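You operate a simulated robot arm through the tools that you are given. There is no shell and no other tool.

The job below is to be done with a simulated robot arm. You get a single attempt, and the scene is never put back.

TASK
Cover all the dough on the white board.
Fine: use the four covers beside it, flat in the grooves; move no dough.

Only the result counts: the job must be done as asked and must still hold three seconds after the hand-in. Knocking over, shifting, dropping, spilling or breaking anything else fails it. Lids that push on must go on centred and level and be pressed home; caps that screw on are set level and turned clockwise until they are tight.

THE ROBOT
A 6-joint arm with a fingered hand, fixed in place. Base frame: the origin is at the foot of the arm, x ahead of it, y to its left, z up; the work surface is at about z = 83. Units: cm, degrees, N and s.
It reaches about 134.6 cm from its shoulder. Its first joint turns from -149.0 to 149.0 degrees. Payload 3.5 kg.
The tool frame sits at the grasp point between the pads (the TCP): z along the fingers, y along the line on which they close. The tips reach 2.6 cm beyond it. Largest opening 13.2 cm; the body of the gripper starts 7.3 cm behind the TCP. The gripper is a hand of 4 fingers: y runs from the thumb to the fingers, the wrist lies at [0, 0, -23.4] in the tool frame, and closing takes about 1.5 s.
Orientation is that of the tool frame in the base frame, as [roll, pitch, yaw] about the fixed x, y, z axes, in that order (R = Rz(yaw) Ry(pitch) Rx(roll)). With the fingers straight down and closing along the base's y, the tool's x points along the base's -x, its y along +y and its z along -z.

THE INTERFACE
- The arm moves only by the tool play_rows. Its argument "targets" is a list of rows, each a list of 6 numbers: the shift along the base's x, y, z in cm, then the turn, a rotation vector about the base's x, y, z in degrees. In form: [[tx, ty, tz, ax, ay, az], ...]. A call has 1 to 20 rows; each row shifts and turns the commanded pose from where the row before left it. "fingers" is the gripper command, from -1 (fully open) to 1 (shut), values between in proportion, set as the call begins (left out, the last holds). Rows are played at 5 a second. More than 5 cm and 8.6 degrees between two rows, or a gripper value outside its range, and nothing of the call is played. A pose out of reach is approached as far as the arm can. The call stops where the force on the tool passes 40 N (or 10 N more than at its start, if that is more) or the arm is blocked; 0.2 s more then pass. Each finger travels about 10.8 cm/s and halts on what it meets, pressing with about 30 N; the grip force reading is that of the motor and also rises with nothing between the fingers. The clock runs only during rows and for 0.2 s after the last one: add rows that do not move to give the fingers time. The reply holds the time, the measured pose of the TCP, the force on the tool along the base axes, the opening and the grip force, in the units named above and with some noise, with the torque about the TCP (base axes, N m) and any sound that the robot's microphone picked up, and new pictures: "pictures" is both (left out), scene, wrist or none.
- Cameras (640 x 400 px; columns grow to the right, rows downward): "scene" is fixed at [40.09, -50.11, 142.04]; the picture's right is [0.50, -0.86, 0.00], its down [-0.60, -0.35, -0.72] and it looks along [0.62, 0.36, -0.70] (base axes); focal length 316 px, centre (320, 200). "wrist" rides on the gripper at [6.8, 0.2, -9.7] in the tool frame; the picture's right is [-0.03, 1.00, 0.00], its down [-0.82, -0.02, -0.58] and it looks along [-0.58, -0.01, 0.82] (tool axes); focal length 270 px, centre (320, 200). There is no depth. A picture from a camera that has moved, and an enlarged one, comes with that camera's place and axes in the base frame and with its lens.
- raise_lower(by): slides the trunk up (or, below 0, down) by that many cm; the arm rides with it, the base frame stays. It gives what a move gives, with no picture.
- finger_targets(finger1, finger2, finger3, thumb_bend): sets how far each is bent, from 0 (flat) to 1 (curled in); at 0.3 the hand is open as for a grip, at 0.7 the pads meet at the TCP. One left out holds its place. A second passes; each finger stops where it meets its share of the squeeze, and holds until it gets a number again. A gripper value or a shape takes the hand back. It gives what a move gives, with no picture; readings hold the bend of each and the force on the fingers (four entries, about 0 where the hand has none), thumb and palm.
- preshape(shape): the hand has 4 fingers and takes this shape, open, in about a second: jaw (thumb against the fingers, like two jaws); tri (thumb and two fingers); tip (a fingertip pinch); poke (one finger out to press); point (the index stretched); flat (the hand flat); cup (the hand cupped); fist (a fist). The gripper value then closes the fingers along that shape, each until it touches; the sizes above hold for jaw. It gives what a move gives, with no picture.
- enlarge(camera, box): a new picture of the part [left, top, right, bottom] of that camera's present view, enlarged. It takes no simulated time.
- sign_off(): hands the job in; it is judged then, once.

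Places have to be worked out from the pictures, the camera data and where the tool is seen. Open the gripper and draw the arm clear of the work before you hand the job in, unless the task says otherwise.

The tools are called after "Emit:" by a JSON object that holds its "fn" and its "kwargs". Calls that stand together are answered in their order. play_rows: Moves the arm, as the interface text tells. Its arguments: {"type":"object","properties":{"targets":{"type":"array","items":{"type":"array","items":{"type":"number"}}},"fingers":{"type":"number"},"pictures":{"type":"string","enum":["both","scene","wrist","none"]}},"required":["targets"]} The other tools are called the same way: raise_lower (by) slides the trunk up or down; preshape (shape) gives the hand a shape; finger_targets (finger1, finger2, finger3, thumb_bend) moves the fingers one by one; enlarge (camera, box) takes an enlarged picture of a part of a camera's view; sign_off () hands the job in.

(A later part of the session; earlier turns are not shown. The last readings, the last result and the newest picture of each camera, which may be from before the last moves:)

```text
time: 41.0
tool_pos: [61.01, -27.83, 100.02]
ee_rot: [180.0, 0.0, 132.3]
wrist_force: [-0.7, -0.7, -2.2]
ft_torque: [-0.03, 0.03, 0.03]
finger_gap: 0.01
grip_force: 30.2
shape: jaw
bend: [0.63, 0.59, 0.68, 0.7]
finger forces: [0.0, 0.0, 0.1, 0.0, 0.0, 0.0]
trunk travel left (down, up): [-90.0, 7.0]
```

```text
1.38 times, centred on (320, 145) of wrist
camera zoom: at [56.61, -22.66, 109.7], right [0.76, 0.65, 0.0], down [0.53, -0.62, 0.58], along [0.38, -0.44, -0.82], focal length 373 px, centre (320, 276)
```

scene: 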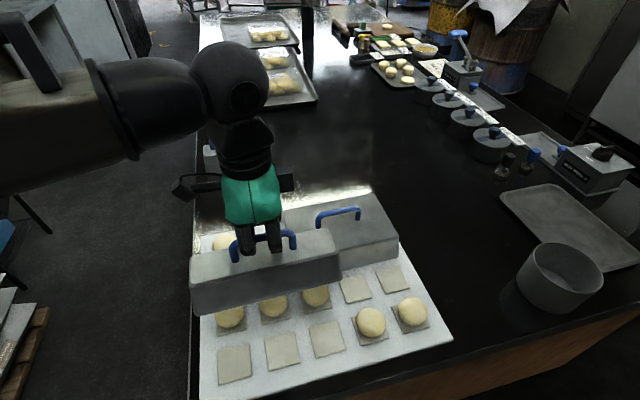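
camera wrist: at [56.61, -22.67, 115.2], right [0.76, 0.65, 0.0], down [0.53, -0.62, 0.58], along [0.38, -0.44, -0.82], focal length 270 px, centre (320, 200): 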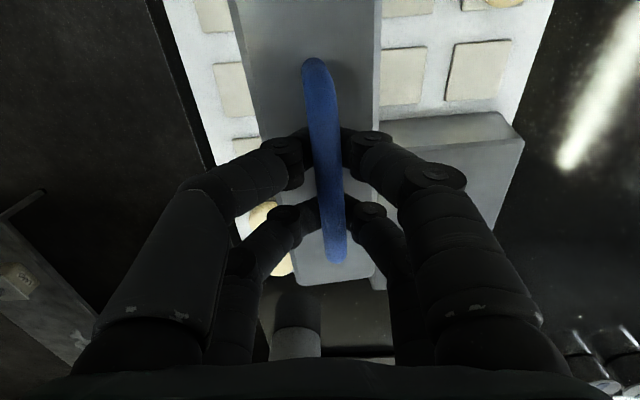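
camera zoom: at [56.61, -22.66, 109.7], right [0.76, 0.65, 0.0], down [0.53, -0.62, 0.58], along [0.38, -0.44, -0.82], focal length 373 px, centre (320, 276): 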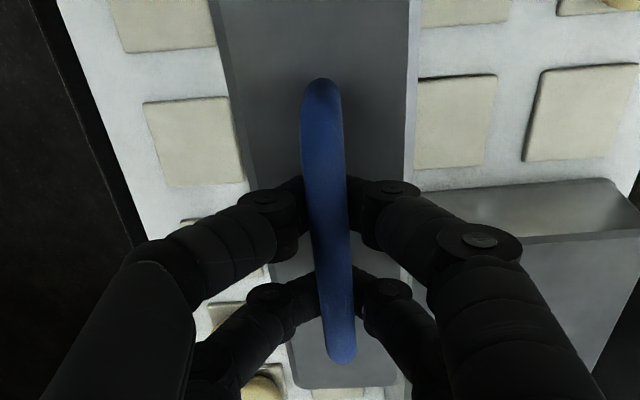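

The rim is centred within about 0.25 cm. I'll apply a small correction (-0.3 along, -0.15 across, -0.5°), lower 3.5 cm and re-measure.

Emit:
{"fn": "play_rows", "kwargs": {"targets": [[-0.32, 0.11, 0, 0, 0, -0.5], [0, 0, 0, 0, 0, 0]], "pictures": "none"}}

Emit:
{"fn": "raise_lower", "kwargs": {"by": -3.5}}

Emit:
{"fn": "enlarge", "kwargs": {"camera": "scene", "box": [190, 290, 250, 340]}}

Emit:
{"fn": "enlarge", "kwargs": {"camera": "scene", "box": [305, 265, 365, 315]}}

Emit:
{"fn": "enlarge", "kwargs": {"camera": "scene", "box": [190, 220, 350, 340]}}

```text
time: 41.5
tool_pos: [60.62, -27.77, 100.08]
ee_rot: [-180.0, 0.0, 131.8]
wrist_force: [-0.5, 0.1, -1.9]
ft_torque: [-0.01, 0.01, 0.05]
finger_gap: 0.0
grip_force: 29.9
shape: jaw
bend: [0.63, 0.59, 0.68, 0.7]
finger forces: [0.0, 0.1, 0.0, 0.1, 0.0, 0.0]
trunk travel left (down, up): [-90.0, 7.0]
```

```text
time: 42.3
tool_pos: [60.67, -27.88, 96.55]
ee_rot: [-180.0, -0.1, 131.8]
wrist_force: [0.0, -0.3, -2.4]
ft_torque: [-0.03, -0.02, -0.02]
finger_gap: 0.0
grip_force: 29.9
shape: jaw
bend: [0.63, 0.59, 0.68, 0.7]
finger forces: [0.1, 0.0, 0.0, 0.1, 0.0, 0.1]
trunk travel left (down, up): [-86.5, 10.5]
```

```text
8.00 times, centred on (220, 315) of scene
camera zoom: at [40.09, -50.11, 142.04], right [0.5, -0.86, 0.0], down [-0.6, -0.35, -0.72], along [0.62, 0.36, -0.7], focal length 2524 px, centre (1120, -720)
```

zoom: 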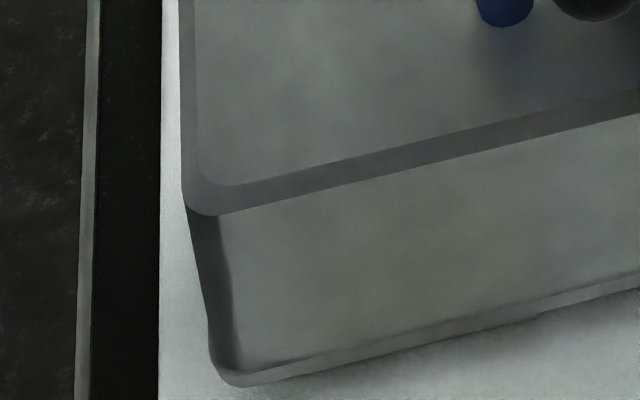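

```text
8.00 times, centred on (335, 290) of scene
camera zoom: at [40.09, -50.11, 142.04], right [0.5, -0.86, 0.0], down [-0.6, -0.35, -0.72], along [0.62, 0.36, -0.7], focal length 2524 px, centre (200, -520)
```

zoom: 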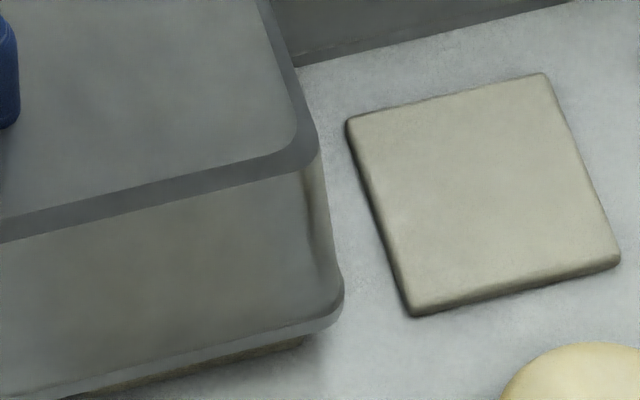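

```text
3.33 times, centred on (270, 280) of scene
camera zoom: at [40.09, -50.11, 142.04], right [0.5, -0.86, 0.0], down [-0.6, -0.35, -0.72], along [0.62, 0.36, -0.7], focal length 1052 px, centre (487, -67)
```

zoom: 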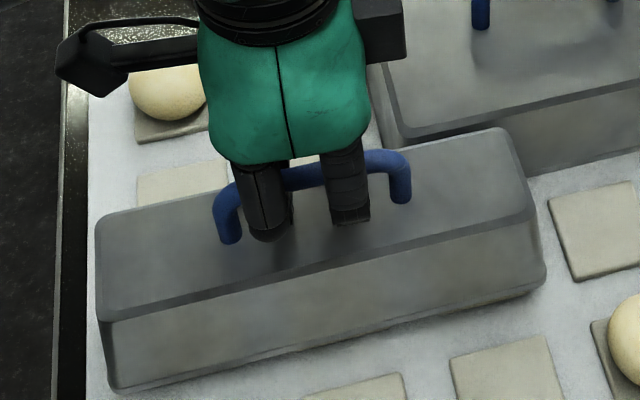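

The rim is close: -0.26 along v, which the landing slip should take up, and about -0.2 in u. I'll shift +0.15 across and lower 2.6 cm to touch down.

Emit:
{"fn": "play_rows", "kwargs": {"targets": [[0.11, 0.11, 0, 0, 0, 0], [0, 0, 0, 0, 0, 0]], "pictures": "none"}}

Emit:
{"fn": "raise_lower", "kwargs": {"by": -2.7}}

Emit:
{"fn": "enlarge", "kwargs": {"camera": "scene", "box": [190, 300, 250, 350]}}

Emit:
{"fn": "enlarge", "kwargs": {"camera": "scene", "box": [305, 265, 365, 315]}}

Emit:
{"fn": "enlarge", "kwargs": {"camera": "scene", "box": [190, 220, 350, 340]}}

```text
time: 42.9
tool_pos: [60.81, -27.72, 96.63]
ee_rot: [-179.9, 0.1, 131.7]
wrist_force: [-0.4, 0.4, -1.8]
ft_torque: [-0.05, 0.03, 0.04]
finger_gap: 0.01
grip_force: 30.0
shape: jaw
bend: [0.63, 0.59, 0.68, 0.7]
finger forces: [0.0, 0.1, 0.0, 0.0, 0.1, 0.0]
trunk travel left (down, up): [-86.5, 10.5]
```

```text
time: 43.7
tool_pos: [60.77, -27.61, 93.93]
ee_rot: [-180.0, 0.0, 131.8]
wrist_force: [0.5, -0.2, 0.3]
ft_torque: [0.0, -0.02, 0.01]
finger_gap: 0.02
grip_force: 30.1
shape: jaw
bend: [0.63, 0.59, 0.68, 0.7]
finger forces: [0.1, 0.1, 0.0, 0.1, 0.0, 0.0]
trunk travel left (down, up): [-83.8, 13.2]
```

```text
8.00 times, centred on (220, 325) of scene
camera zoom: at [40.09, -50.11, 142.04], right [0.5, -0.86, 0.0], down [-0.6, -0.35, -0.72], along [0.62, 0.36, -0.7], focal length 2524 px, centre (1120, -800)
```

zoom: 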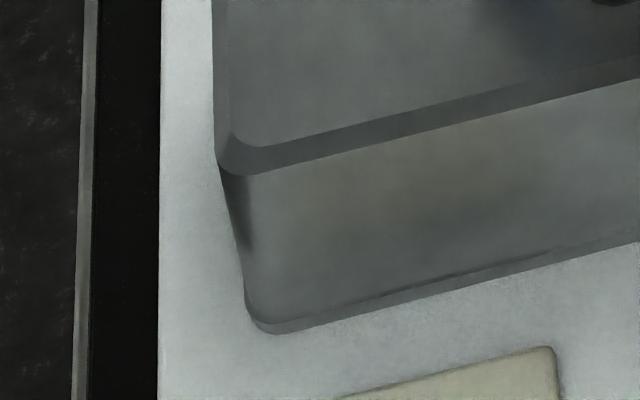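

```text
8.00 times, centred on (335, 290) of scene
camera zoom: at [40.09, -50.11, 142.04], right [0.5, -0.86, 0.0], down [-0.6, -0.35, -0.72], along [0.62, 0.36, -0.7], focal length 2524 px, centre (200, -520)
```

zoom: 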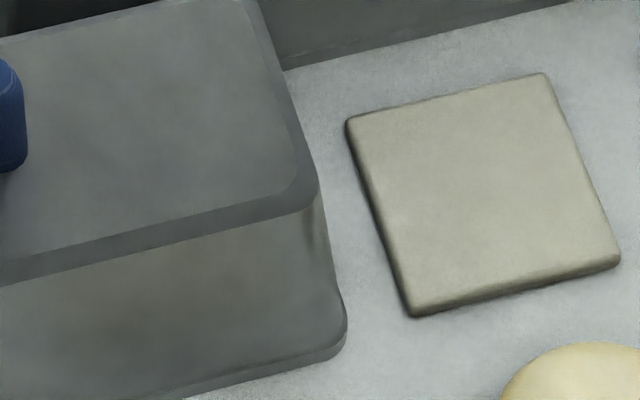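

```text
3.33 times, centred on (270, 280) of scene
camera zoom: at [40.09, -50.11, 142.04], right [0.5, -0.86, 0.0], down [-0.6, -0.35, -0.72], along [0.62, 0.36, -0.7], focal length 1052 px, centre (487, -67)
```

zoom: 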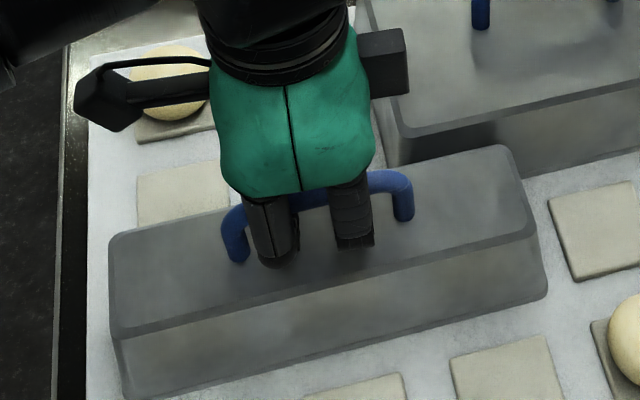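

It has landed. To settle the grid height I'll measure the board's thickness at its near corner and view the pads around the long cover closely.

Emit:
{"fn": "enlarge", "kwargs": {"camera": "scene", "box": [430, 315, 466, 351]}}

Emit:
{"fn": "enlarge", "kwargs": {"camera": "scene", "box": [200, 305, 260, 355]}}

Emit:
{"fn": "enlarge", "kwargs": {"camera": "scene", "box": [250, 295, 310, 345]}}

Emit:
{"fn": "enlarge", "kwargs": {"camera": "scene", "box": [295, 285, 355, 335]}}

```text
11.11 times, centred on (448, 333) of scene
camera zoom: at [40.09, -50.11, 142.04], right [0.5, -0.86, 0.0], down [-0.6, -0.35, -0.72], along [0.62, 0.36, -0.7], focal length 3505 px, centre (-1102, -1278)
```

zoom: 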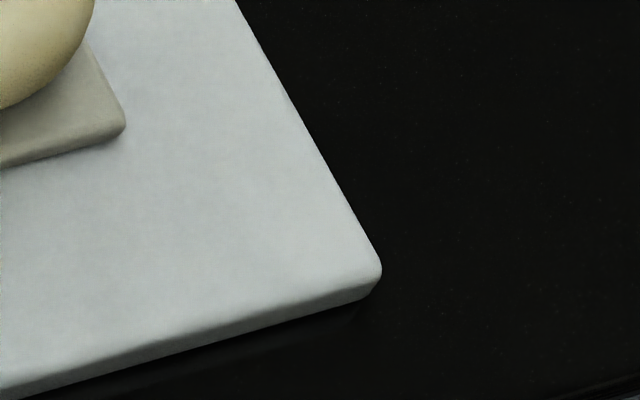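

```text
8.00 times, centred on (230, 330) of scene
camera zoom: at [40.09, -50.11, 142.04], right [0.5, -0.86, 0.0], down [-0.6, -0.35, -0.72], along [0.62, 0.36, -0.7], focal length 2524 px, centre (1040, -840)
```

zoom: 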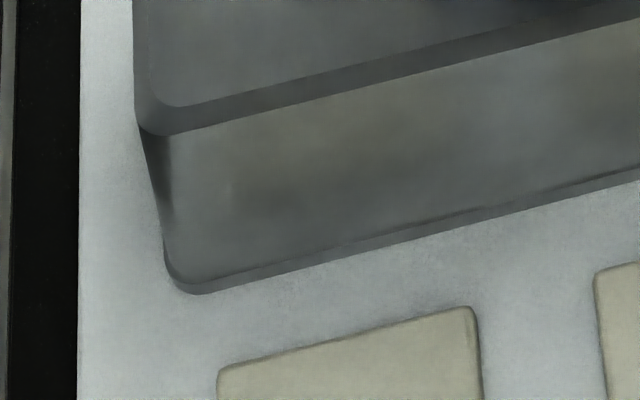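

```text
8.00 times, centred on (280, 320) of scene
camera zoom: at [40.09, -50.11, 142.04], right [0.5, -0.86, 0.0], down [-0.6, -0.35, -0.72], along [0.62, 0.36, -0.7], focal length 2524 px, centre (640, -760)
```

zoom: 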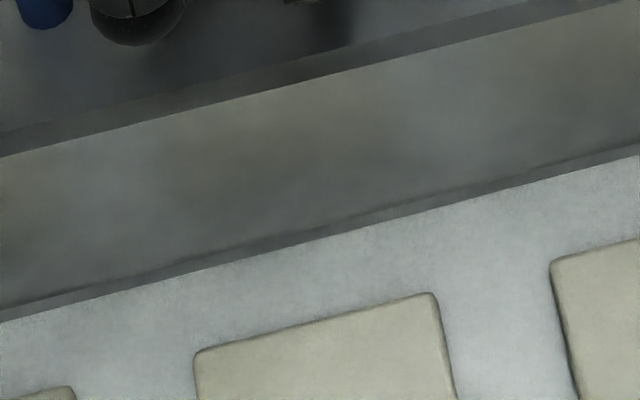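

```text
8.00 times, centred on (325, 310) of scene
camera zoom: at [40.09, -50.11, 142.04], right [0.5, -0.86, 0.0], down [-0.6, -0.35, -0.72], along [0.62, 0.36, -0.7], focal length 2524 px, centre (280, -680)
```

zoom: 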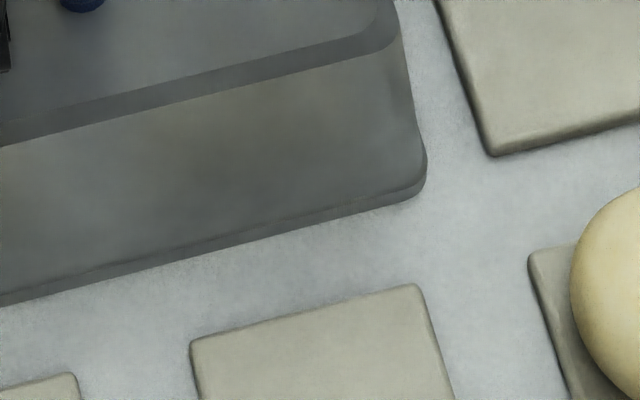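

I need the pad height and groove relation more exactly, so I'll zoom further on pad corners next to the rim.

Emit:
{"fn": "enlarge", "kwargs": {"camera": "scene", "box": [335, 285, 365, 310]}}

Emit:
{"fn": "enlarge", "kwargs": {"camera": "scene", "box": [370, 255, 415, 295]}}

Emit:
{"fn": "enlarge", "kwargs": {"camera": "scene", "box": [325, 245, 375, 285]}}

Emit:
{"fn": "enlarge", "kwargs": {"camera": "scene", "box": [345, 190, 400, 230]}}

```text
16.00 times, centred on (350, 298) of scene
camera zoom: at [40.09, -50.11, 142.04], right [0.5, -0.86, 0.0], down [-0.6, -0.35, -0.72], along [0.62, 0.36, -0.7], focal length 5048 px, centre (-160, -1360)
```

zoom: 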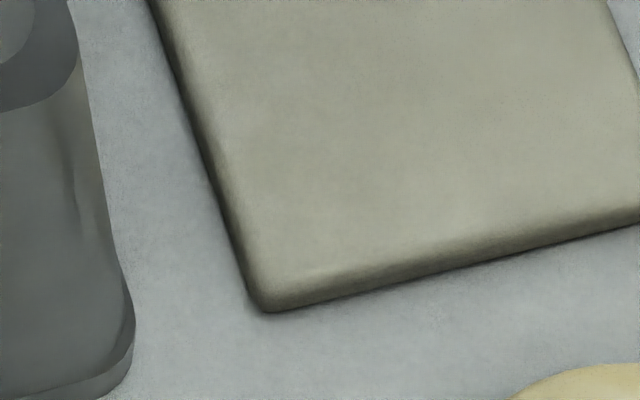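

```text
10.00 times, centred on (392, 275) of scene
camera zoom: at [40.09, -50.11, 142.04], right [0.5, -0.86, 0.0], down [-0.6, -0.35, -0.72], along [0.62, 0.36, -0.7], focal length 3155 px, centre (-405, -550)
```

zoom: 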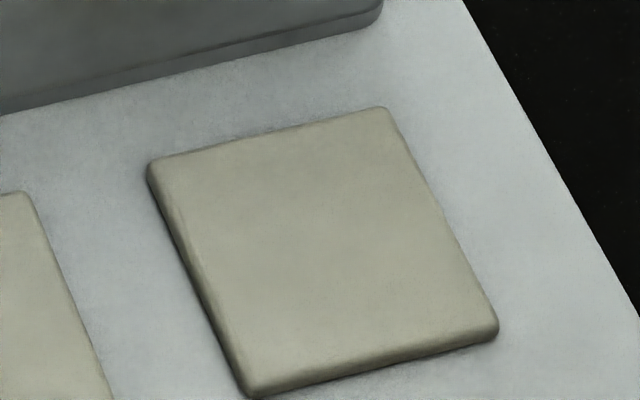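

```text
10.00 times, centred on (350, 265) of scene
camera zoom: at [40.09, -50.11, 142.04], right [0.5, -0.86, 0.0], down [-0.6, -0.35, -0.72], along [0.62, 0.36, -0.7], focal length 3155 px, centre (20, -450)
```

zoom: 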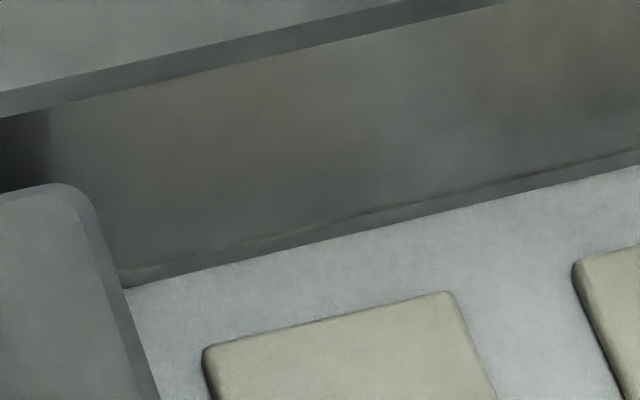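

```text
10.00 times, centred on (372, 210) of scene
camera zoom: at [40.09, -50.11, 142.04], right [0.5, -0.86, 0.0], down [-0.6, -0.35, -0.72], along [0.62, 0.36, -0.7], focal length 3155 px, centre (-205, 100)
```

zoom: 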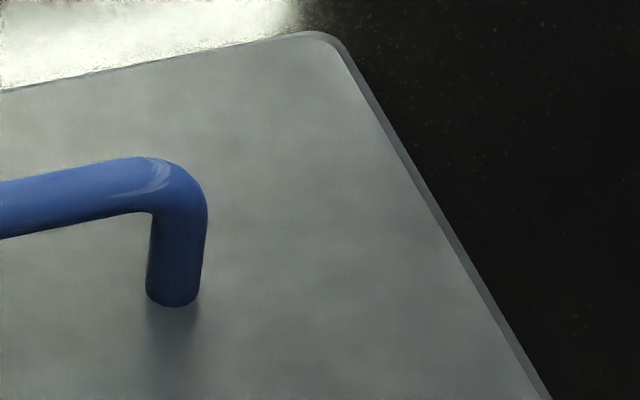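

Comparing rim and pad base edges on the same plane, the big cover has clearances of 0.7-0.9 cm all round. The long one is right along v but turned about +0.7° and about 0.2 cm high in u. I'll nudge it in place through the caged handle.

Emit:
{"fn": "play_rows", "kwargs": {"targets": [[-0.06, -0.06, 0, 0, 0, -0.4], [-0.06, -0.06, 0, 0, 0, -0.4], [0, 0, 0, 0, 0, 0]], "pictures": "none"}}

Emit:
{"fn": "enlarge", "kwargs": {"camera": "scene", "box": [200, 305, 260, 355]}}

Emit:
{"fn": "enlarge", "kwargs": {"camera": "scene", "box": [295, 285, 355, 335]}}

```text
time: 44.5
tool_pos: [60.53, -27.81, 93.86]
ee_rot: [-180.0, 0.0, 130.9]
wrist_force: [-0.8, 0.0, -0.8]
ft_torque: [0.01, 0.01, -0.01]
finger_gap: 0.0
grip_force: 30.0
shape: jaw
bend: [0.63, 0.59, 0.68, 0.7]
finger forces: [0.0, 0.1, 0.1, 0.0, 0.0, 0.0]
trunk travel left (down, up): [-83.8, 13.2]
```

```text
8.00 times, centred on (230, 330) of scene
camera zoom: at [40.09, -50.11, 142.04], right [0.5, -0.86, 0.0], down [-0.6, -0.35, -0.72], along [0.62, 0.36, -0.7], focal length 2524 px, centre (1040, -840)
```

zoom: 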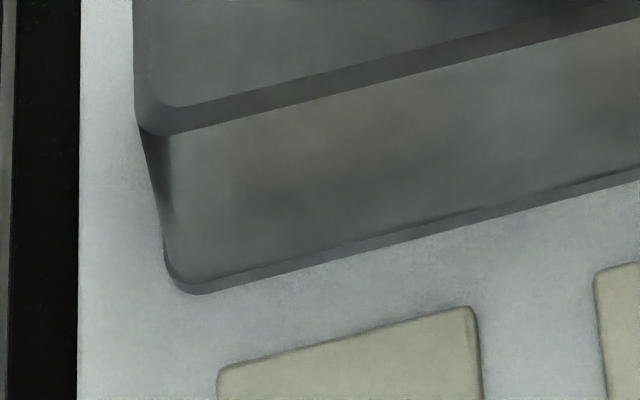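

```text
8.00 times, centred on (325, 310) of scene
camera zoom: at [40.09, -50.11, 142.04], right [0.5, -0.86, 0.0], down [-0.6, -0.35, -0.72], along [0.62, 0.36, -0.7], focal length 2524 px, centre (280, -680)
```

zoom: 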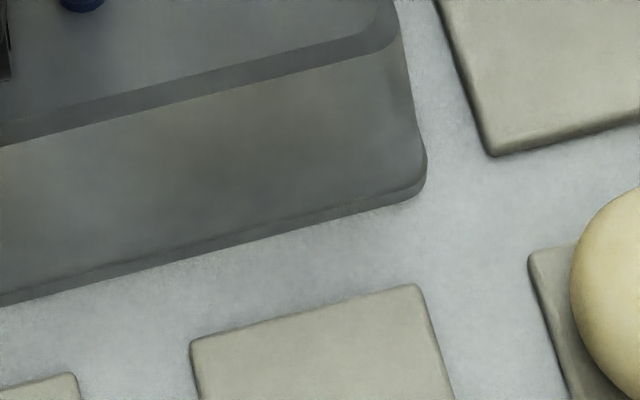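

The cover did not move because there is slack in the cage. I'll try one slightly larger nudge of -0.25 cm in u and -0.6° to take up the slack.

Emit:
{"fn": "play_rows", "kwargs": {"targets": [[-0.09, -0.09, 0, 0, 0, -0.3], [-0.09, -0.09, 0, 0, 0, -0.3], [0, 0, 0, 0, 0, 0]], "pictures": "none"}}

Emit:
{"fn": "enlarge", "kwargs": {"camera": "scene", "box": [200, 305, 260, 355]}}

Emit:
{"fn": "enlarge", "kwargs": {"camera": "scene", "box": [295, 285, 355, 335]}}

Emit:
{"fn": "enlarge", "kwargs": {"camera": "wrist", "box": [160, 0, 480, 290]}}

```text
time: 45.3
tool_pos: [60.51, -27.93, 93.93]
ee_rot: [-180.0, 0.0, 130.4]
wrist_force: [0.2, -0.1, -0.7]
ft_torque: [0.03, 0.01, -0.03]
finger_gap: 0.0
grip_force: 29.5
shape: jaw
bend: [0.63, 0.59, 0.68, 0.7]
finger forces: [0.1, 0.0, 0.0, 0.1, 0.0, 0.0]
trunk travel left (down, up): [-83.8, 13.2]
```

```text
8.00 times, centred on (230, 330) of scene
camera zoom: at [40.09, -50.11, 142.04], right [0.5, -0.86, 0.0], down [-0.6, -0.35, -0.72], along [0.62, 0.36, -0.7], focal length 2524 px, centre (1040, -840)
```

zoom: 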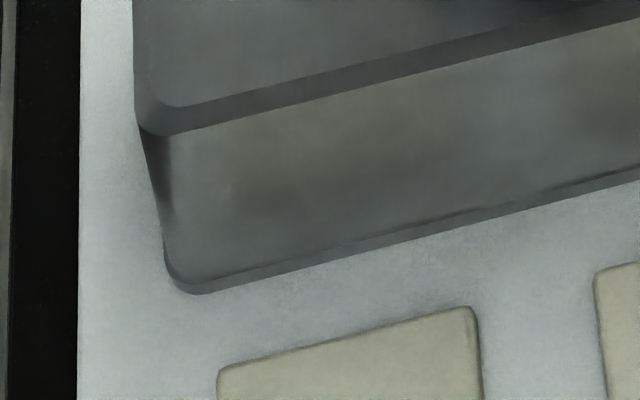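

```text
8.00 times, centred on (325, 310) of scene
camera zoom: at [40.09, -50.11, 142.04], right [0.5, -0.86, 0.0], down [-0.6, -0.35, -0.72], along [0.62, 0.36, -0.7], focal length 2524 px, centre (280, -680)
```

zoom: 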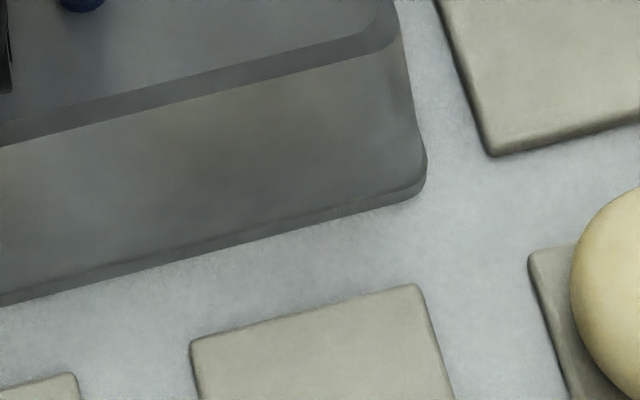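

```text
1.38 times, centred on (320, 145) of wrist
camera zoom: at [56.31, -22.62, 103.51], right [0.78, 0.63, 0.0], down [0.51, -0.63, 0.58], along [0.36, -0.45, -0.82], focal length 373 px, centre (320, 276)
```

zoom: 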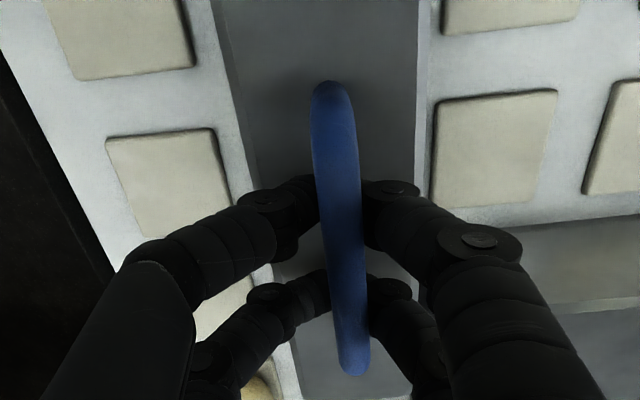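

The cover is resting in its grooves with clearance on all sides and the hand has free play, so I'll leave it. I'll open the hand and raise it.

Emit:
{"fn": "play_rows", "kwargs": {"targets": [[0.1, 0.1, 0, 0, 0, 0], [0, 0, 0, 0, 0, 0], [0, 0, 0, 0, 0, 0], [0, 0, 0, 0, 0, 0], [0, 0, 0, 0, 0, 0], [0, 0, 0, 0, 0, 0], [0, 0, 0, 0, 0, 0]], "fingers": -0.5, "pictures": "none"}}

Emit:
{"fn": "raise_lower", "kwargs": {"by": 8}}

Emit:
{"fn": "enlarge", "kwargs": {"camera": "scene", "box": [190, 170, 460, 400]}}

Emit:
{"fn": "enlarge", "kwargs": {"camera": "wrist", "box": [100, 0, 540, 275]}}

```text
time: 46.9
tool_pos: [60.51, -27.85, 93.94]
ee_rot: [179.9, 0.0, 130.4]
wrist_force: [0.6, -0.8, 0.4]
ft_torque: [0.03, -0.01, -0.01]
finger_gap: 9.85
grip_force: 0.0
shape: jaw
bend: [0.64, 0.64, 0.64, 0.51]
finger forces: [0.0, 0.0, 0.0, 0.0, 0.1, 0.1]
trunk travel left (down, up): [-83.8, 13.2]
```

```text
time: 48.0
tool_pos: [60.65, -27.82, 101.87]
ee_rot: [179.9, 0.0, 130.3]
wrist_force: [0.5, -0.5, 0.6]
ft_torque: [0.0, 0.02, 0.01]
finger_gap: 9.85
grip_force: 0.1
shape: jaw
bend: [0.64, 0.64, 0.64, 0.51]
finger forces: [0.0, 0.0, 0.0, 0.1, 0.1, 0.0]
trunk travel left (down, up): [-91.8, 5.2]
```

```text
1.74 times, centred on (325, 285) of scene
camera zoom: at [40.09, -50.11, 142.04], right [0.5, -0.86, 0.0], down [-0.6, -0.35, -0.72], along [0.62, 0.36, -0.7], focal length 549 px, centre (311, 52)
```

zoom: 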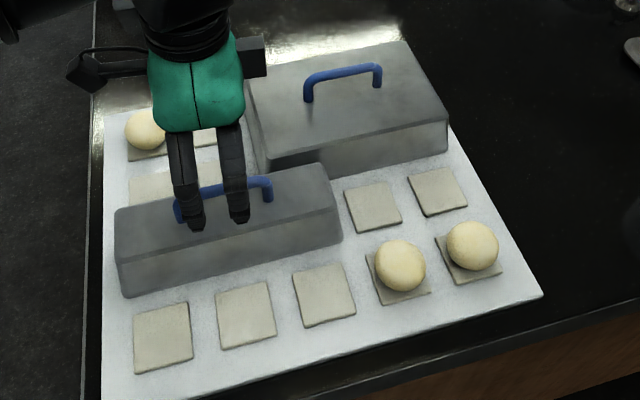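

```text
1.45 times, centred on (320, 138) of wrist
camera zoom: at [56.4, -22.52, 111.5], right [0.78, 0.63, 0.0], down [0.51, -0.63, 0.58], along [0.36, -0.45, -0.82], focal length 393 px, centre (320, 291)
```

zoom: 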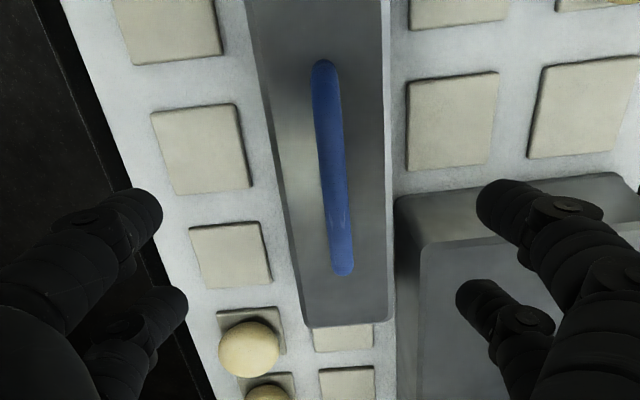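

The long cover sits between the pad rows. I'll use the wrist camera zoom to check how evenly it lies in its grooves.

Emit:
{"fn": "enlarge", "kwargs": {"camera": "wrist", "box": [190, 0, 310, 180]}}

Emit:
{"fn": "enlarge", "kwargs": {"camera": "wrist", "box": [330, 0, 450, 180]}}

```text
2.22 times, centred on (250, 90) of wrist
camera zoom: at [56.4, -22.52, 111.5], right [0.78, 0.63, 0.0], down [0.51, -0.63, 0.58], along [0.36, -0.45, -0.82], focal length 601 px, centre (476, 444)
```

zoom: 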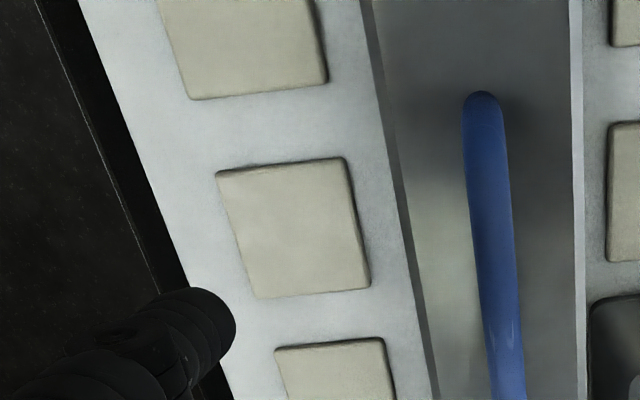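

```text
2.22 times, centred on (390, 90) of wrist
camera zoom: at [56.4, -22.52, 111.5], right [0.78, 0.63, 0.0], down [0.51, -0.63, 0.58], along [0.36, -0.45, -0.82], focal length 601 px, centre (164, 444)
```

zoom: 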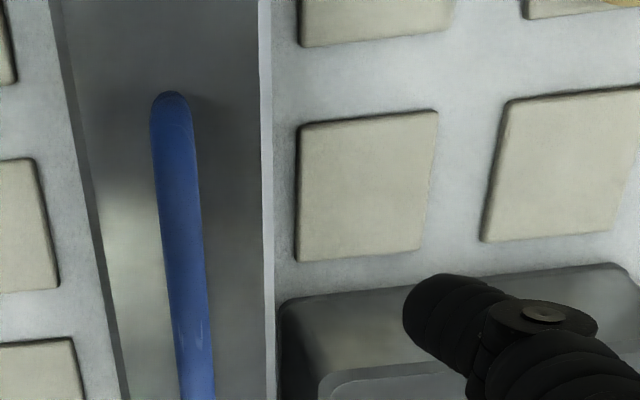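

By wrist triangulation the long cover is centred within about 0.3 cm of its row, which is fine. Next is the medium 1x2 cover near (92.5,11), so I'll move above it with the hand open.

Emit:
{"fn": "play_rows", "kwargs": {"targets": [[2.65, 3.24, 0, 0, 0, 0.4], [2.65, 3.24, 0, 0, 0, 0.4], [2.65, 3.24, 0, 0, 0, 0.4], [2.65, 3.24, 0, 0, 0, 0.4], [2.65, 3.24, 0, 0, 0, 0.4], [2.65, 3.24, 0, 0, 0, 0.4], [2.65, 3.24, 0, 0, 0, 0.4], [2.65, 3.24, 0, 0, 0, 0.4], [2.65, 3.24, 0, 0, 0, 0.4], [2.65, 3.24, 0, 0, 0, 0.4], [2.65, 3.24, 0, 0, 0, 0.4], [2.65, 3.24, 0, 0, 0, 0.3], [0, 0, 0, 0, 0, 0]], "fingers": -1}}

Emit:
{"fn": "enlarge", "kwargs": {"camera": "wrist", "box": [180, 0, 460, 220]}}

```text
time: 50.8
tool_pos: [92.22, 11.25, 101.91]
ee_rot: [-180.0, 0.1, 135.1]
wrist_force: [-1.0, 0.6, -0.3]
ft_torque: [-0.01, -0.01, 0.01]
finger_gap: 13.19
grip_force: 0.0
shape: jaw
bend: [0.3, 0.3, 0.3, 0.3]
finger forces: [0.1, 0.0, 0.0, 0.0, 0.1, 0.0]
trunk travel left (down, up): [-91.8, 5.2]
camera wrist: at [87.63, 16.26, 111.5], right [0.72, 0.69, 0.0], down [0.56, -0.59, 0.58], along [0.4, -0.42, -0.82], focal length 270 px, centre (320, 200)
```

scene: 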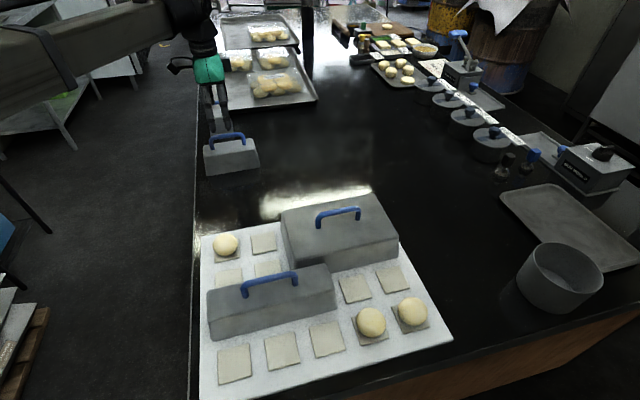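
wrist: 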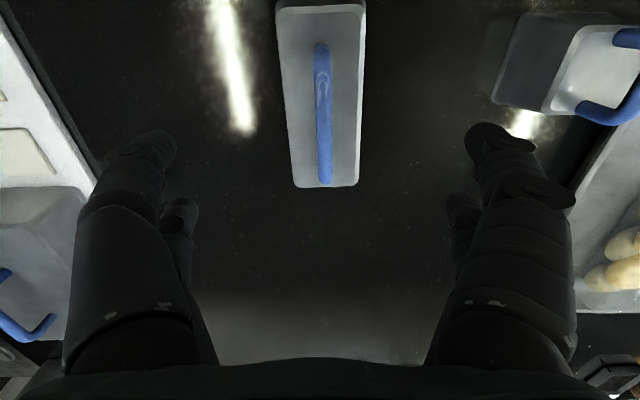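

```text
1.82 times, centred on (320, 110) of wrist
camera zoom: at [87.63, 16.26, 111.5], right [0.72, 0.69, 0.0], down [0.56, -0.59, 0.58], along [0.4, -0.42, -0.82], focal length 491 px, centre (320, 364)
```

zoom: 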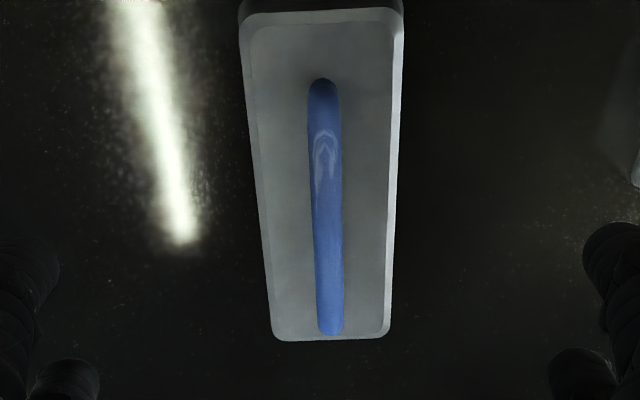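

The medium handle is 0.26 cm to the right with yaw about -44.2°. I'll correct that, lower to about z=93.1, and check before closing.

Emit:
{"fn": "play_rows", "kwargs": {"targets": [[0.19, 0.18, 0, 0, 0, 0.7], [0, 0, 0, 0, 0, 0]], "pictures": "none"}}

Emit:
{"fn": "raise_lower", "kwargs": {"by": -8.8}}

Emit:
{"fn": "enlarge", "kwargs": {"camera": "wrist", "box": [160, 0, 480, 240]}}

Emit:
{"fn": "enlarge", "kwargs": {"camera": "scene", "box": [180, 90, 280, 180]}}

```text
time: 51.4
tool_pos: [92.57, 11.28, 101.86]
ee_rot: [-179.9, 0.1, 135.9]
wrist_force: [0.2, 0.2, 0.0]
ft_torque: [0.0, 0.04, 0.0]
finger_gap: 13.18
grip_force: 0.1
shape: jaw
bend: [0.3, 0.3, 0.3, 0.3]
finger forces: [0.0, 0.0, 0.0, 0.0, 0.1, 0.1]
trunk travel left (down, up): [-91.8, 5.2]
```

```text
time: 52.7
tool_pos: [92.52, 11.25, 93.04]
ee_rot: [-180.0, 0.1, 135.9]
wrist_force: [0.2, -0.6, 0.2]
ft_torque: [0.0, -0.01, 0.01]
finger_gap: 13.2
grip_force: 0.1
shape: jaw
bend: [0.3, 0.3, 0.3, 0.3]
finger forces: [0.0, 0.0, 0.0, 0.1, 0.0, 0.0]
trunk travel left (down, up): [-83.0, 14.0]
```

```text
1.67 times, centred on (320, 120) of wrist
camera zoom: at [87.8, 16.23, 102.71], right [0.72, 0.7, 0.0], down [0.57, -0.58, 0.58], along [0.4, -0.41, -0.82], focal length 450 px, centre (320, 333)
```

zoom: 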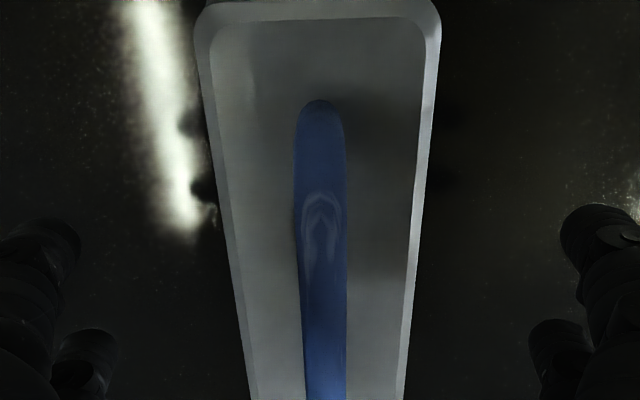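

```text
4.44 times, centred on (230, 135) of scene
camera zoom: at [40.09, -50.11, 142.04], right [0.5, -0.86, 0.0], down [-0.6, -0.35, -0.72], along [0.62, 0.36, -0.7], focal length 1402 px, centre (720, 489)
```

zoom: 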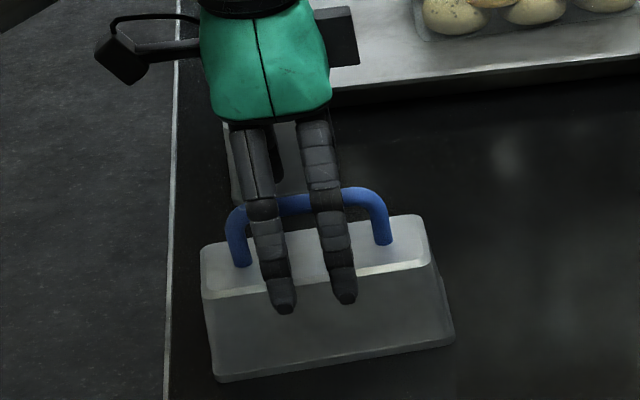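

The handle is between the fingers with no contact. I'll close and lift 3 cm.

Emit:
{"fn": "play_rows", "kwargs": {"targets": [[0, 0, 0, 0, 0, 0], [0, 0, 0, 0, 0, 0], [0, 0, 0, 0, 0, 0], [0, 0, 0, 0, 0, 0], [0, 0, 0, 0, 0, 0], [0, 0, 0, 0, 0, 0], [0, 0, 0, 0, 0, 0], [0, 0, 0, 0, 0, 0], [0, 0, 0, 0, 0, 0]], "fingers": 1, "pictures": "none"}}

Emit:
{"fn": "raise_lower", "kwargs": {"by": 3}}

Emit:
{"fn": "enlarge", "kwargs": {"camera": "scene", "box": [180, 80, 280, 180]}}

Emit:
{"fn": "enlarge", "kwargs": {"camera": "wrist", "box": [160, 0, 480, 290]}}

```text
time: 54.7
tool_pos: [92.54, 11.31, 93.0]
ee_rot: [-180.0, 0.0, 135.8]
wrist_force: [-0.6, -0.1, -1.4]
ft_torque: [-0.01, 0.0, 0.01]
finger_gap: 0.0
grip_force: 29.9
shape: jaw
bend: [0.62, 0.63, 0.63, 0.7]
finger forces: [0.1, 0.1, 0.0, 0.0, 0.0, 0.0]
trunk travel left (down, up): [-83.0, 14.0]
```

```text
time: 55.4
tool_pos: [92.52, 11.31, 96.03]
ee_rot: [179.9, 0.0, 135.9]
wrist_force: [0.3, 0.2, -1.1]
ft_torque: [-0.02, 0.0, 0.03]
finger_gap: 0.01
grip_force: 30.3
shape: jaw
bend: [0.63, 0.59, 0.68, 0.7]
finger forces: [0.0, 0.0, 0.0, 0.1, 0.0, 0.0]
trunk travel left (down, up): [-86.0, 11.0]
```

```text
4.00 times, centred on (230, 130) of scene
camera zoom: at [40.09, -50.11, 142.04], right [0.5, -0.86, 0.0], down [-0.6, -0.35, -0.72], along [0.62, 0.36, -0.7], focal length 1262 px, centre (680, 480)
```

zoom: 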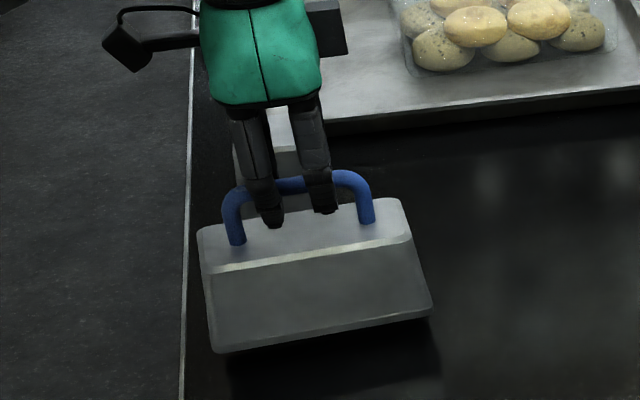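

```text
1.38 times, centred on (320, 145) of wrist
camera zoom: at [87.83, 16.23, 105.69], right [0.72, 0.7, 0.0], down [0.57, -0.58, 0.58], along [0.4, -0.41, -0.82], focal length 373 px, centre (320, 276)
```

zoom: 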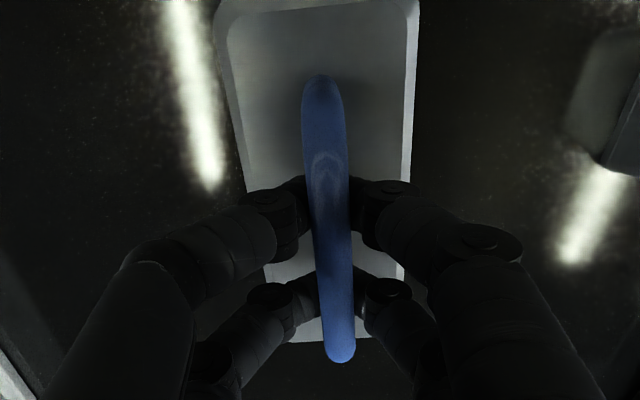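

The medium cover hangs fine (weight about 1-2 N). I'll raise it to about z=106 and carry it around the right side, clear of the handles of the placed covers, while turning -3.5°.

Emit:
{"fn": "raise_lower", "kwargs": {"by": 10}}

Emit:
{"fn": "play_rows", "kwargs": {"targets": [[0.804, -2.431, 0, 0, 0, -0.22], [0.804, -2.431, 0, 0, 0, -0.22], [0.804, -2.431, 0, 0, 0, -0.22], [0.804, -2.431, 0, 0, 0, -0.22], [0.804, -2.431, 0, 0, 0, -0.22], [0.804, -2.431, 0, 0, 0, -0.22], [0.804, -2.431, 0, 0, 0, -0.22], [0.804, -2.431, 0, 0, 0, -0.22], [0.804, -2.431, 0, 0, 0, -0.22], [0.804, -2.431, 0, 0, 0, -0.22], [0.804, -2.431, 0, 0, 0, -0.22], [0.804, -2.431, 0, 0, 0, -0.22], [0.804, -2.431, 0, 0, 0, -0.22], [0.804, -2.431, 0, 0, 0, -0.22], [0.804, -2.431, 0, 0, 0, -0.22], [0.804, -2.431, 0, 0, 0, -0.22], [0, 0, 0, 0, 0, 0]], "pictures": "scene"}}

```text
time: 56.8
tool_pos: [92.52, 11.41, 106.03]
ee_rot: [180.0, 0.0, 135.9]
wrist_force: [0.7, 0.4, -1.1]
ft_torque: [0.01, 0.02, -0.01]
finger_gap: 0.0
grip_force: 29.9
shape: jaw
bend: [0.63, 0.59, 0.68, 0.7]
finger forces: [0.0, 0.1, 0.0, 0.0, 0.0, 0.0]
trunk travel left (down, up): [-96.0, 1.0]
```

```text
time: 60.4
tool_pos: [105.28, -27.47, 106.13]
ee_rot: [180.0, 0.0, 132.3]
wrist_force: [0.2, 0.6, -1.5]
ft_torque: [0.01, 0.0, 0.01]
finger_gap: 0.01
grip_force: 29.7
shape: jaw
bend: [0.63, 0.59, 0.68, 0.7]
finger forces: [0.0, 0.0, 0.1, 0.0, 0.0, 0.0]
trunk travel left (down, up): [-96.0, 1.0]
```

scene: 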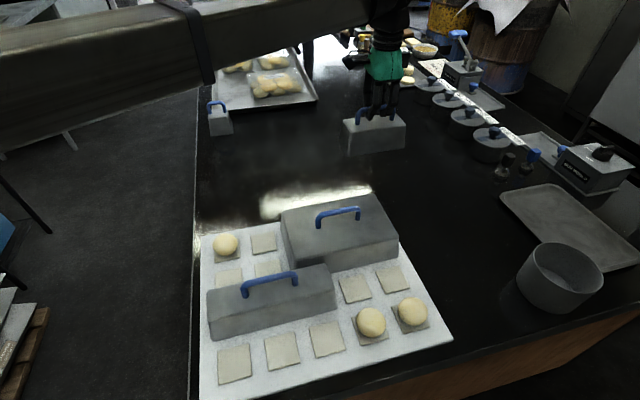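

The carry is going well. I'll continue with the second and third legs to above D4-D5.

Emit:
{"fn": "play_rows", "kwargs": {"targets": [[-2.3625, -2.3625, 0, 0, 0, 0], [-2.3625, -2.3625, 0, 0, 0, 0], [-2.3625, -2.3625, 0, 0, 0, 0], [-2.3625, -2.3625, 0, 0, 0, 0], [-2.3625, -2.3625, 0, 0, 0, 0], [-2.3625, -2.3625, 0, 0, 0, 0], [-2.3625, -2.3625, 0, 0, 0, 0], [-2.3625, -2.3625, 0, 0, 0, 0], [-2.3625, -2.3625, 0, 0, 0, 0], [-2.3625, -2.3625, 0, 0, 0, 0], [-2.3625, -2.3625, 0, 0, 0, 0], [-2.3625, -2.3625, 0, 0, 0, 0], [-1.92, 1.92, 0, 0, 0, 0], [-1.92, 1.92, 0, 0, 0, 0], [-1.92, 1.92, 0, 0, 0, 0], [-1.92, 1.92, 0, 0, 0, 0], [0, 0, 0, 0, 0, 0], [0, 0, 0, 0, 0, 0]]}}

Emit:
{"fn": "enlarge", "kwargs": {"camera": "scene", "box": [320, 200, 470, 370]}}

```text
time: 64.2
tool_pos: [69.3, -48.48, 106.11]
ee_rot: [179.9, 0.0, 132.3]
wrist_force: [-0.6, 0.4, -2.4]
ft_torque: [0.03, 0.02, -0.02]
finger_gap: 0.0
grip_force: 30.1
shape: jaw
bend: [0.63, 0.59, 0.68, 0.7]
finger forces: [0.0, 0.0, 0.1, 0.0, 0.1, 0.0]
trunk travel left (down, up): [-96.0, 1.0]
camera wrist: at [64.96, -43.2, 115.69], right [0.76, 0.65, 0.0], down [0.53, -0.62, 0.58], along [0.38, -0.44, -0.82], focal length 270 px, centre (320, 200)
```

scene: 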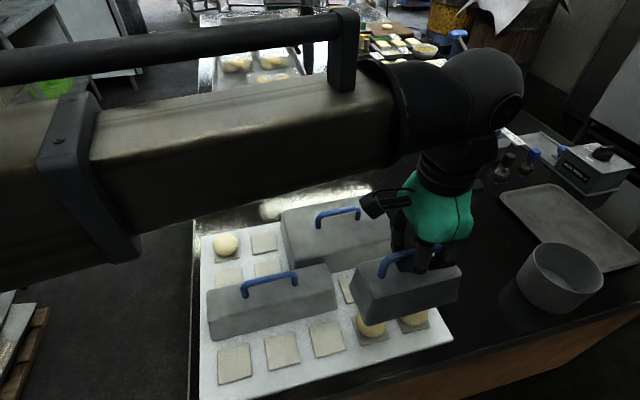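
wrist: 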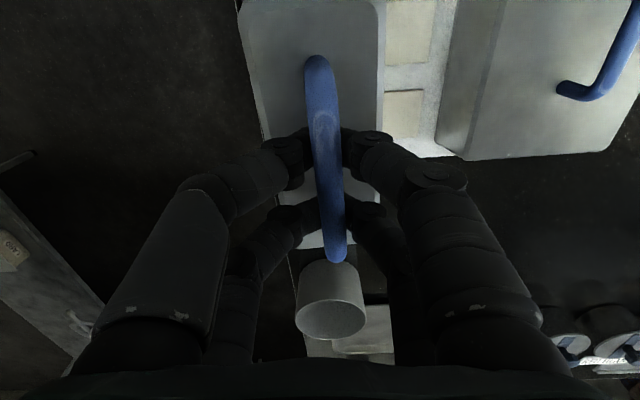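

```text
2.35 times, centred on (395, 285) of scene
camera zoom: at [40.09, -50.11, 142.04], right [0.5, -0.86, 0.0], down [-0.6, -0.35, -0.72], along [0.62, 0.36, -0.7], focal length 742 px, centre (144, 0)
```

zoom: 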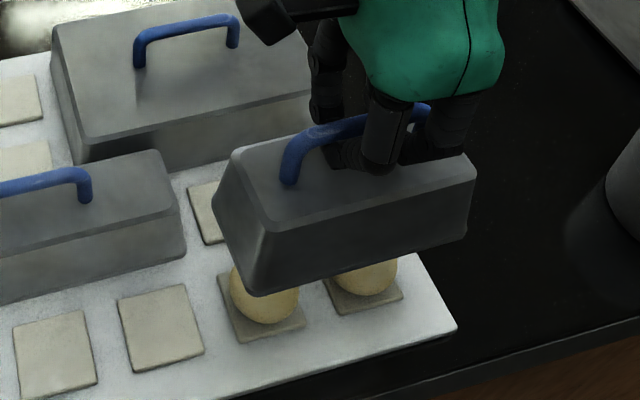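

The cover is above D4-D5. I'll lower 5.5 cm, to a rim height of about 90.7, and measure.

Emit:
{"fn": "raise_lower", "kwargs": {"by": -5.5}}

Emit:
{"fn": "enlarge", "kwargs": {"camera": "scene", "box": [345, 295, 405, 345]}}

Emit:
{"fn": "enlarge", "kwargs": {"camera": "scene", "box": [410, 275, 470, 325]}}

Emit:
{"fn": "enlarge", "kwargs": {"camera": "scene", "box": [330, 230, 470, 350]}}

Emit:
{"fn": "enlarge", "kwargs": {"camera": "wrist", "box": [160, 0, 480, 290]}}

```text
time: 65.1
tool_pos: [69.43, -48.4, 100.64]
ee_rot: [180.0, 0.0, 132.2]
wrist_force: [-0.1, -0.7, -1.1]
ft_torque: [-0.02, 0.0, 0.0]
finger_gap: 0.0
grip_force: 29.5
shape: jaw
bend: [0.63, 0.59, 0.68, 0.7]
finger forces: [0.1, 0.1, 0.0, 0.0, 0.0, 0.1]
trunk travel left (down, up): [-90.5, 6.5]
```

```text
8.00 times, centred on (375, 320) of scene
camera zoom: at [40.09, -50.11, 142.04], right [0.5, -0.86, 0.0], down [-0.6, -0.35, -0.72], along [0.62, 0.36, -0.7], focal length 2524 px, centre (-120, -760)
```

zoom: 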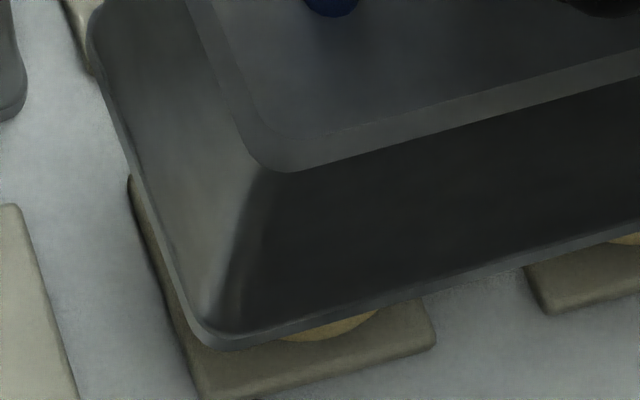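

```text
8.00 times, centred on (440, 300) of scene
camera zoom: at [40.09, -50.11, 142.04], right [0.5, -0.86, 0.0], down [-0.6, -0.35, -0.72], along [0.62, 0.36, -0.7], focal length 2524 px, centre (-640, -600)
```

zoom: 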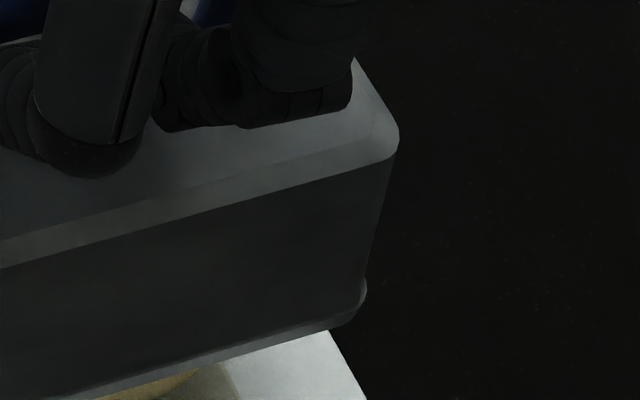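

```text
3.33 times, centred on (400, 290) of scene
camera zoom: at [40.09, -50.11, 142.04], right [0.5, -0.86, 0.0], down [-0.6, -0.35, -0.72], along [0.62, 0.36, -0.7], focal length 1052 px, centre (53, -100)
```

zoom: 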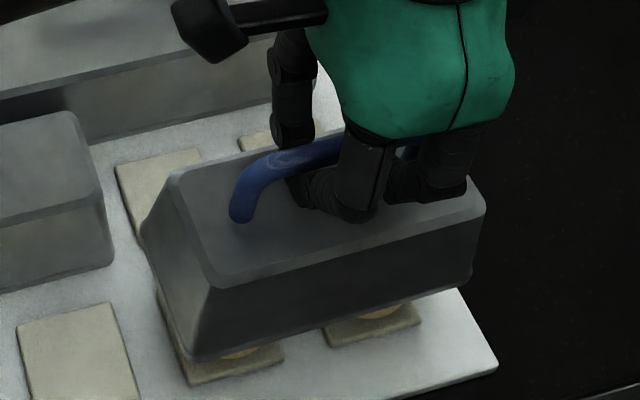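

```text
1.38 times, centred on (320, 145) of wrist
camera zoom: at [64.94, -43.19, 110.2], right [0.76, 0.65, 0.0], down [0.53, -0.62, 0.58], along [0.38, -0.44, -0.82], focal length 373 px, centre (320, 276)
```

zoom: 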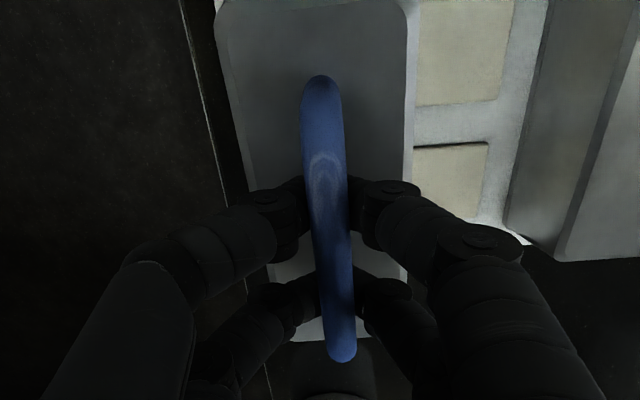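

The measured rim is nearly right: 0.35 low along v, yaw about -44.2°. I'll shift +0.2 along v, turn -1°, lower 4 cm and re-measure.

Emit:
{"fn": "play_rows", "kwargs": {"targets": [[0.14, -0.14, 0, 0, 0, -1.0], [0, 0, 0, 0, 0, 0]], "pictures": "none"}}

Emit:
{"fn": "raise_lower", "kwargs": {"by": -4}}

Emit:
{"fn": "enlarge", "kwargs": {"camera": "scene", "box": [345, 305, 405, 355]}}

Emit:
{"fn": "enlarge", "kwargs": {"camera": "scene", "box": [405, 285, 465, 335]}}

Emit:
{"fn": "enlarge", "kwargs": {"camera": "scene", "box": [330, 240, 470, 360]}}

```text
time: 65.7
tool_pos: [69.38, -48.54, 100.62]
ee_rot: [179.9, 0.0, 131.3]
wrist_force: [-0.1, 0.6, -1.2]
ft_torque: [-0.04, 0.01, 0.02]
finger_gap: 0.0
grip_force: 30.1
shape: jaw
bend: [0.63, 0.59, 0.68, 0.7]
finger forces: [0.0, 0.0, 0.1, 0.0, 0.0, 0.0]
trunk travel left (down, up): [-90.5, 6.5]
```

```text
time: 66.5
tool_pos: [69.39, -48.53, 96.49]
ee_rot: [-180.0, 0.0, 131.3]
wrist_force: [0.1, 0.7, -1.7]
ft_torque: [0.01, 0.04, 0.0]
finger_gap: 0.0
grip_force: 29.2
shape: jaw
bend: [0.63, 0.59, 0.68, 0.7]
finger forces: [0.0, 0.1, 0.0, 0.0, 0.1, 0.1]
trunk travel left (down, up): [-86.5, 10.5]
```

```text
8.00 times, centred on (375, 330) of scene
camera zoom: at [40.09, -50.11, 142.04], right [0.5, -0.86, 0.0], down [-0.6, -0.35, -0.72], along [0.62, 0.36, -0.7], focal length 2524 px, centre (-120, -840)
```

zoom: 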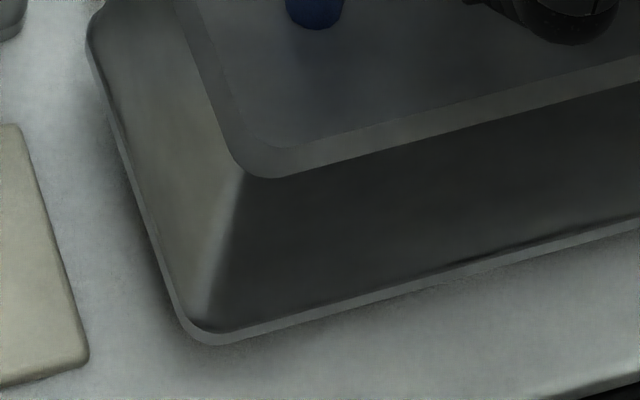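

```text
8.00 times, centred on (435, 310) of scene
camera zoom: at [40.09, -50.11, 142.04], right [0.5, -0.86, 0.0], down [-0.6, -0.35, -0.72], along [0.62, 0.36, -0.7], focal length 2524 px, centre (-600, -680)
```

zoom: 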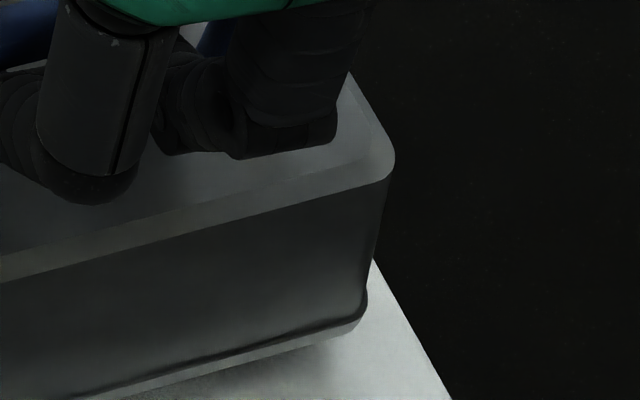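

```text
3.33 times, centred on (400, 300) of scene
camera zoom: at [40.09, -50.11, 142.04], right [0.5, -0.86, 0.0], down [-0.6, -0.35, -0.72], along [0.62, 0.36, -0.7], focal length 1052 px, centre (53, -133)
```

zoom: 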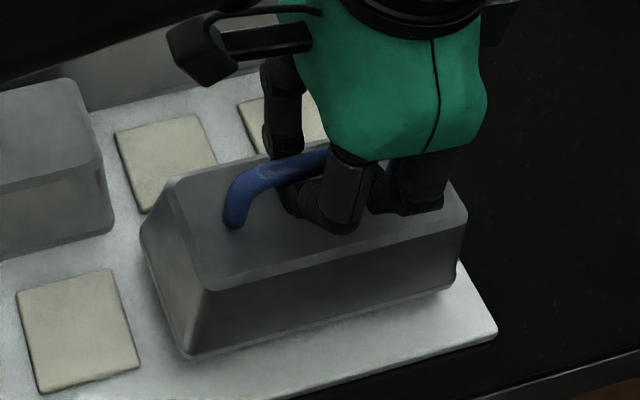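

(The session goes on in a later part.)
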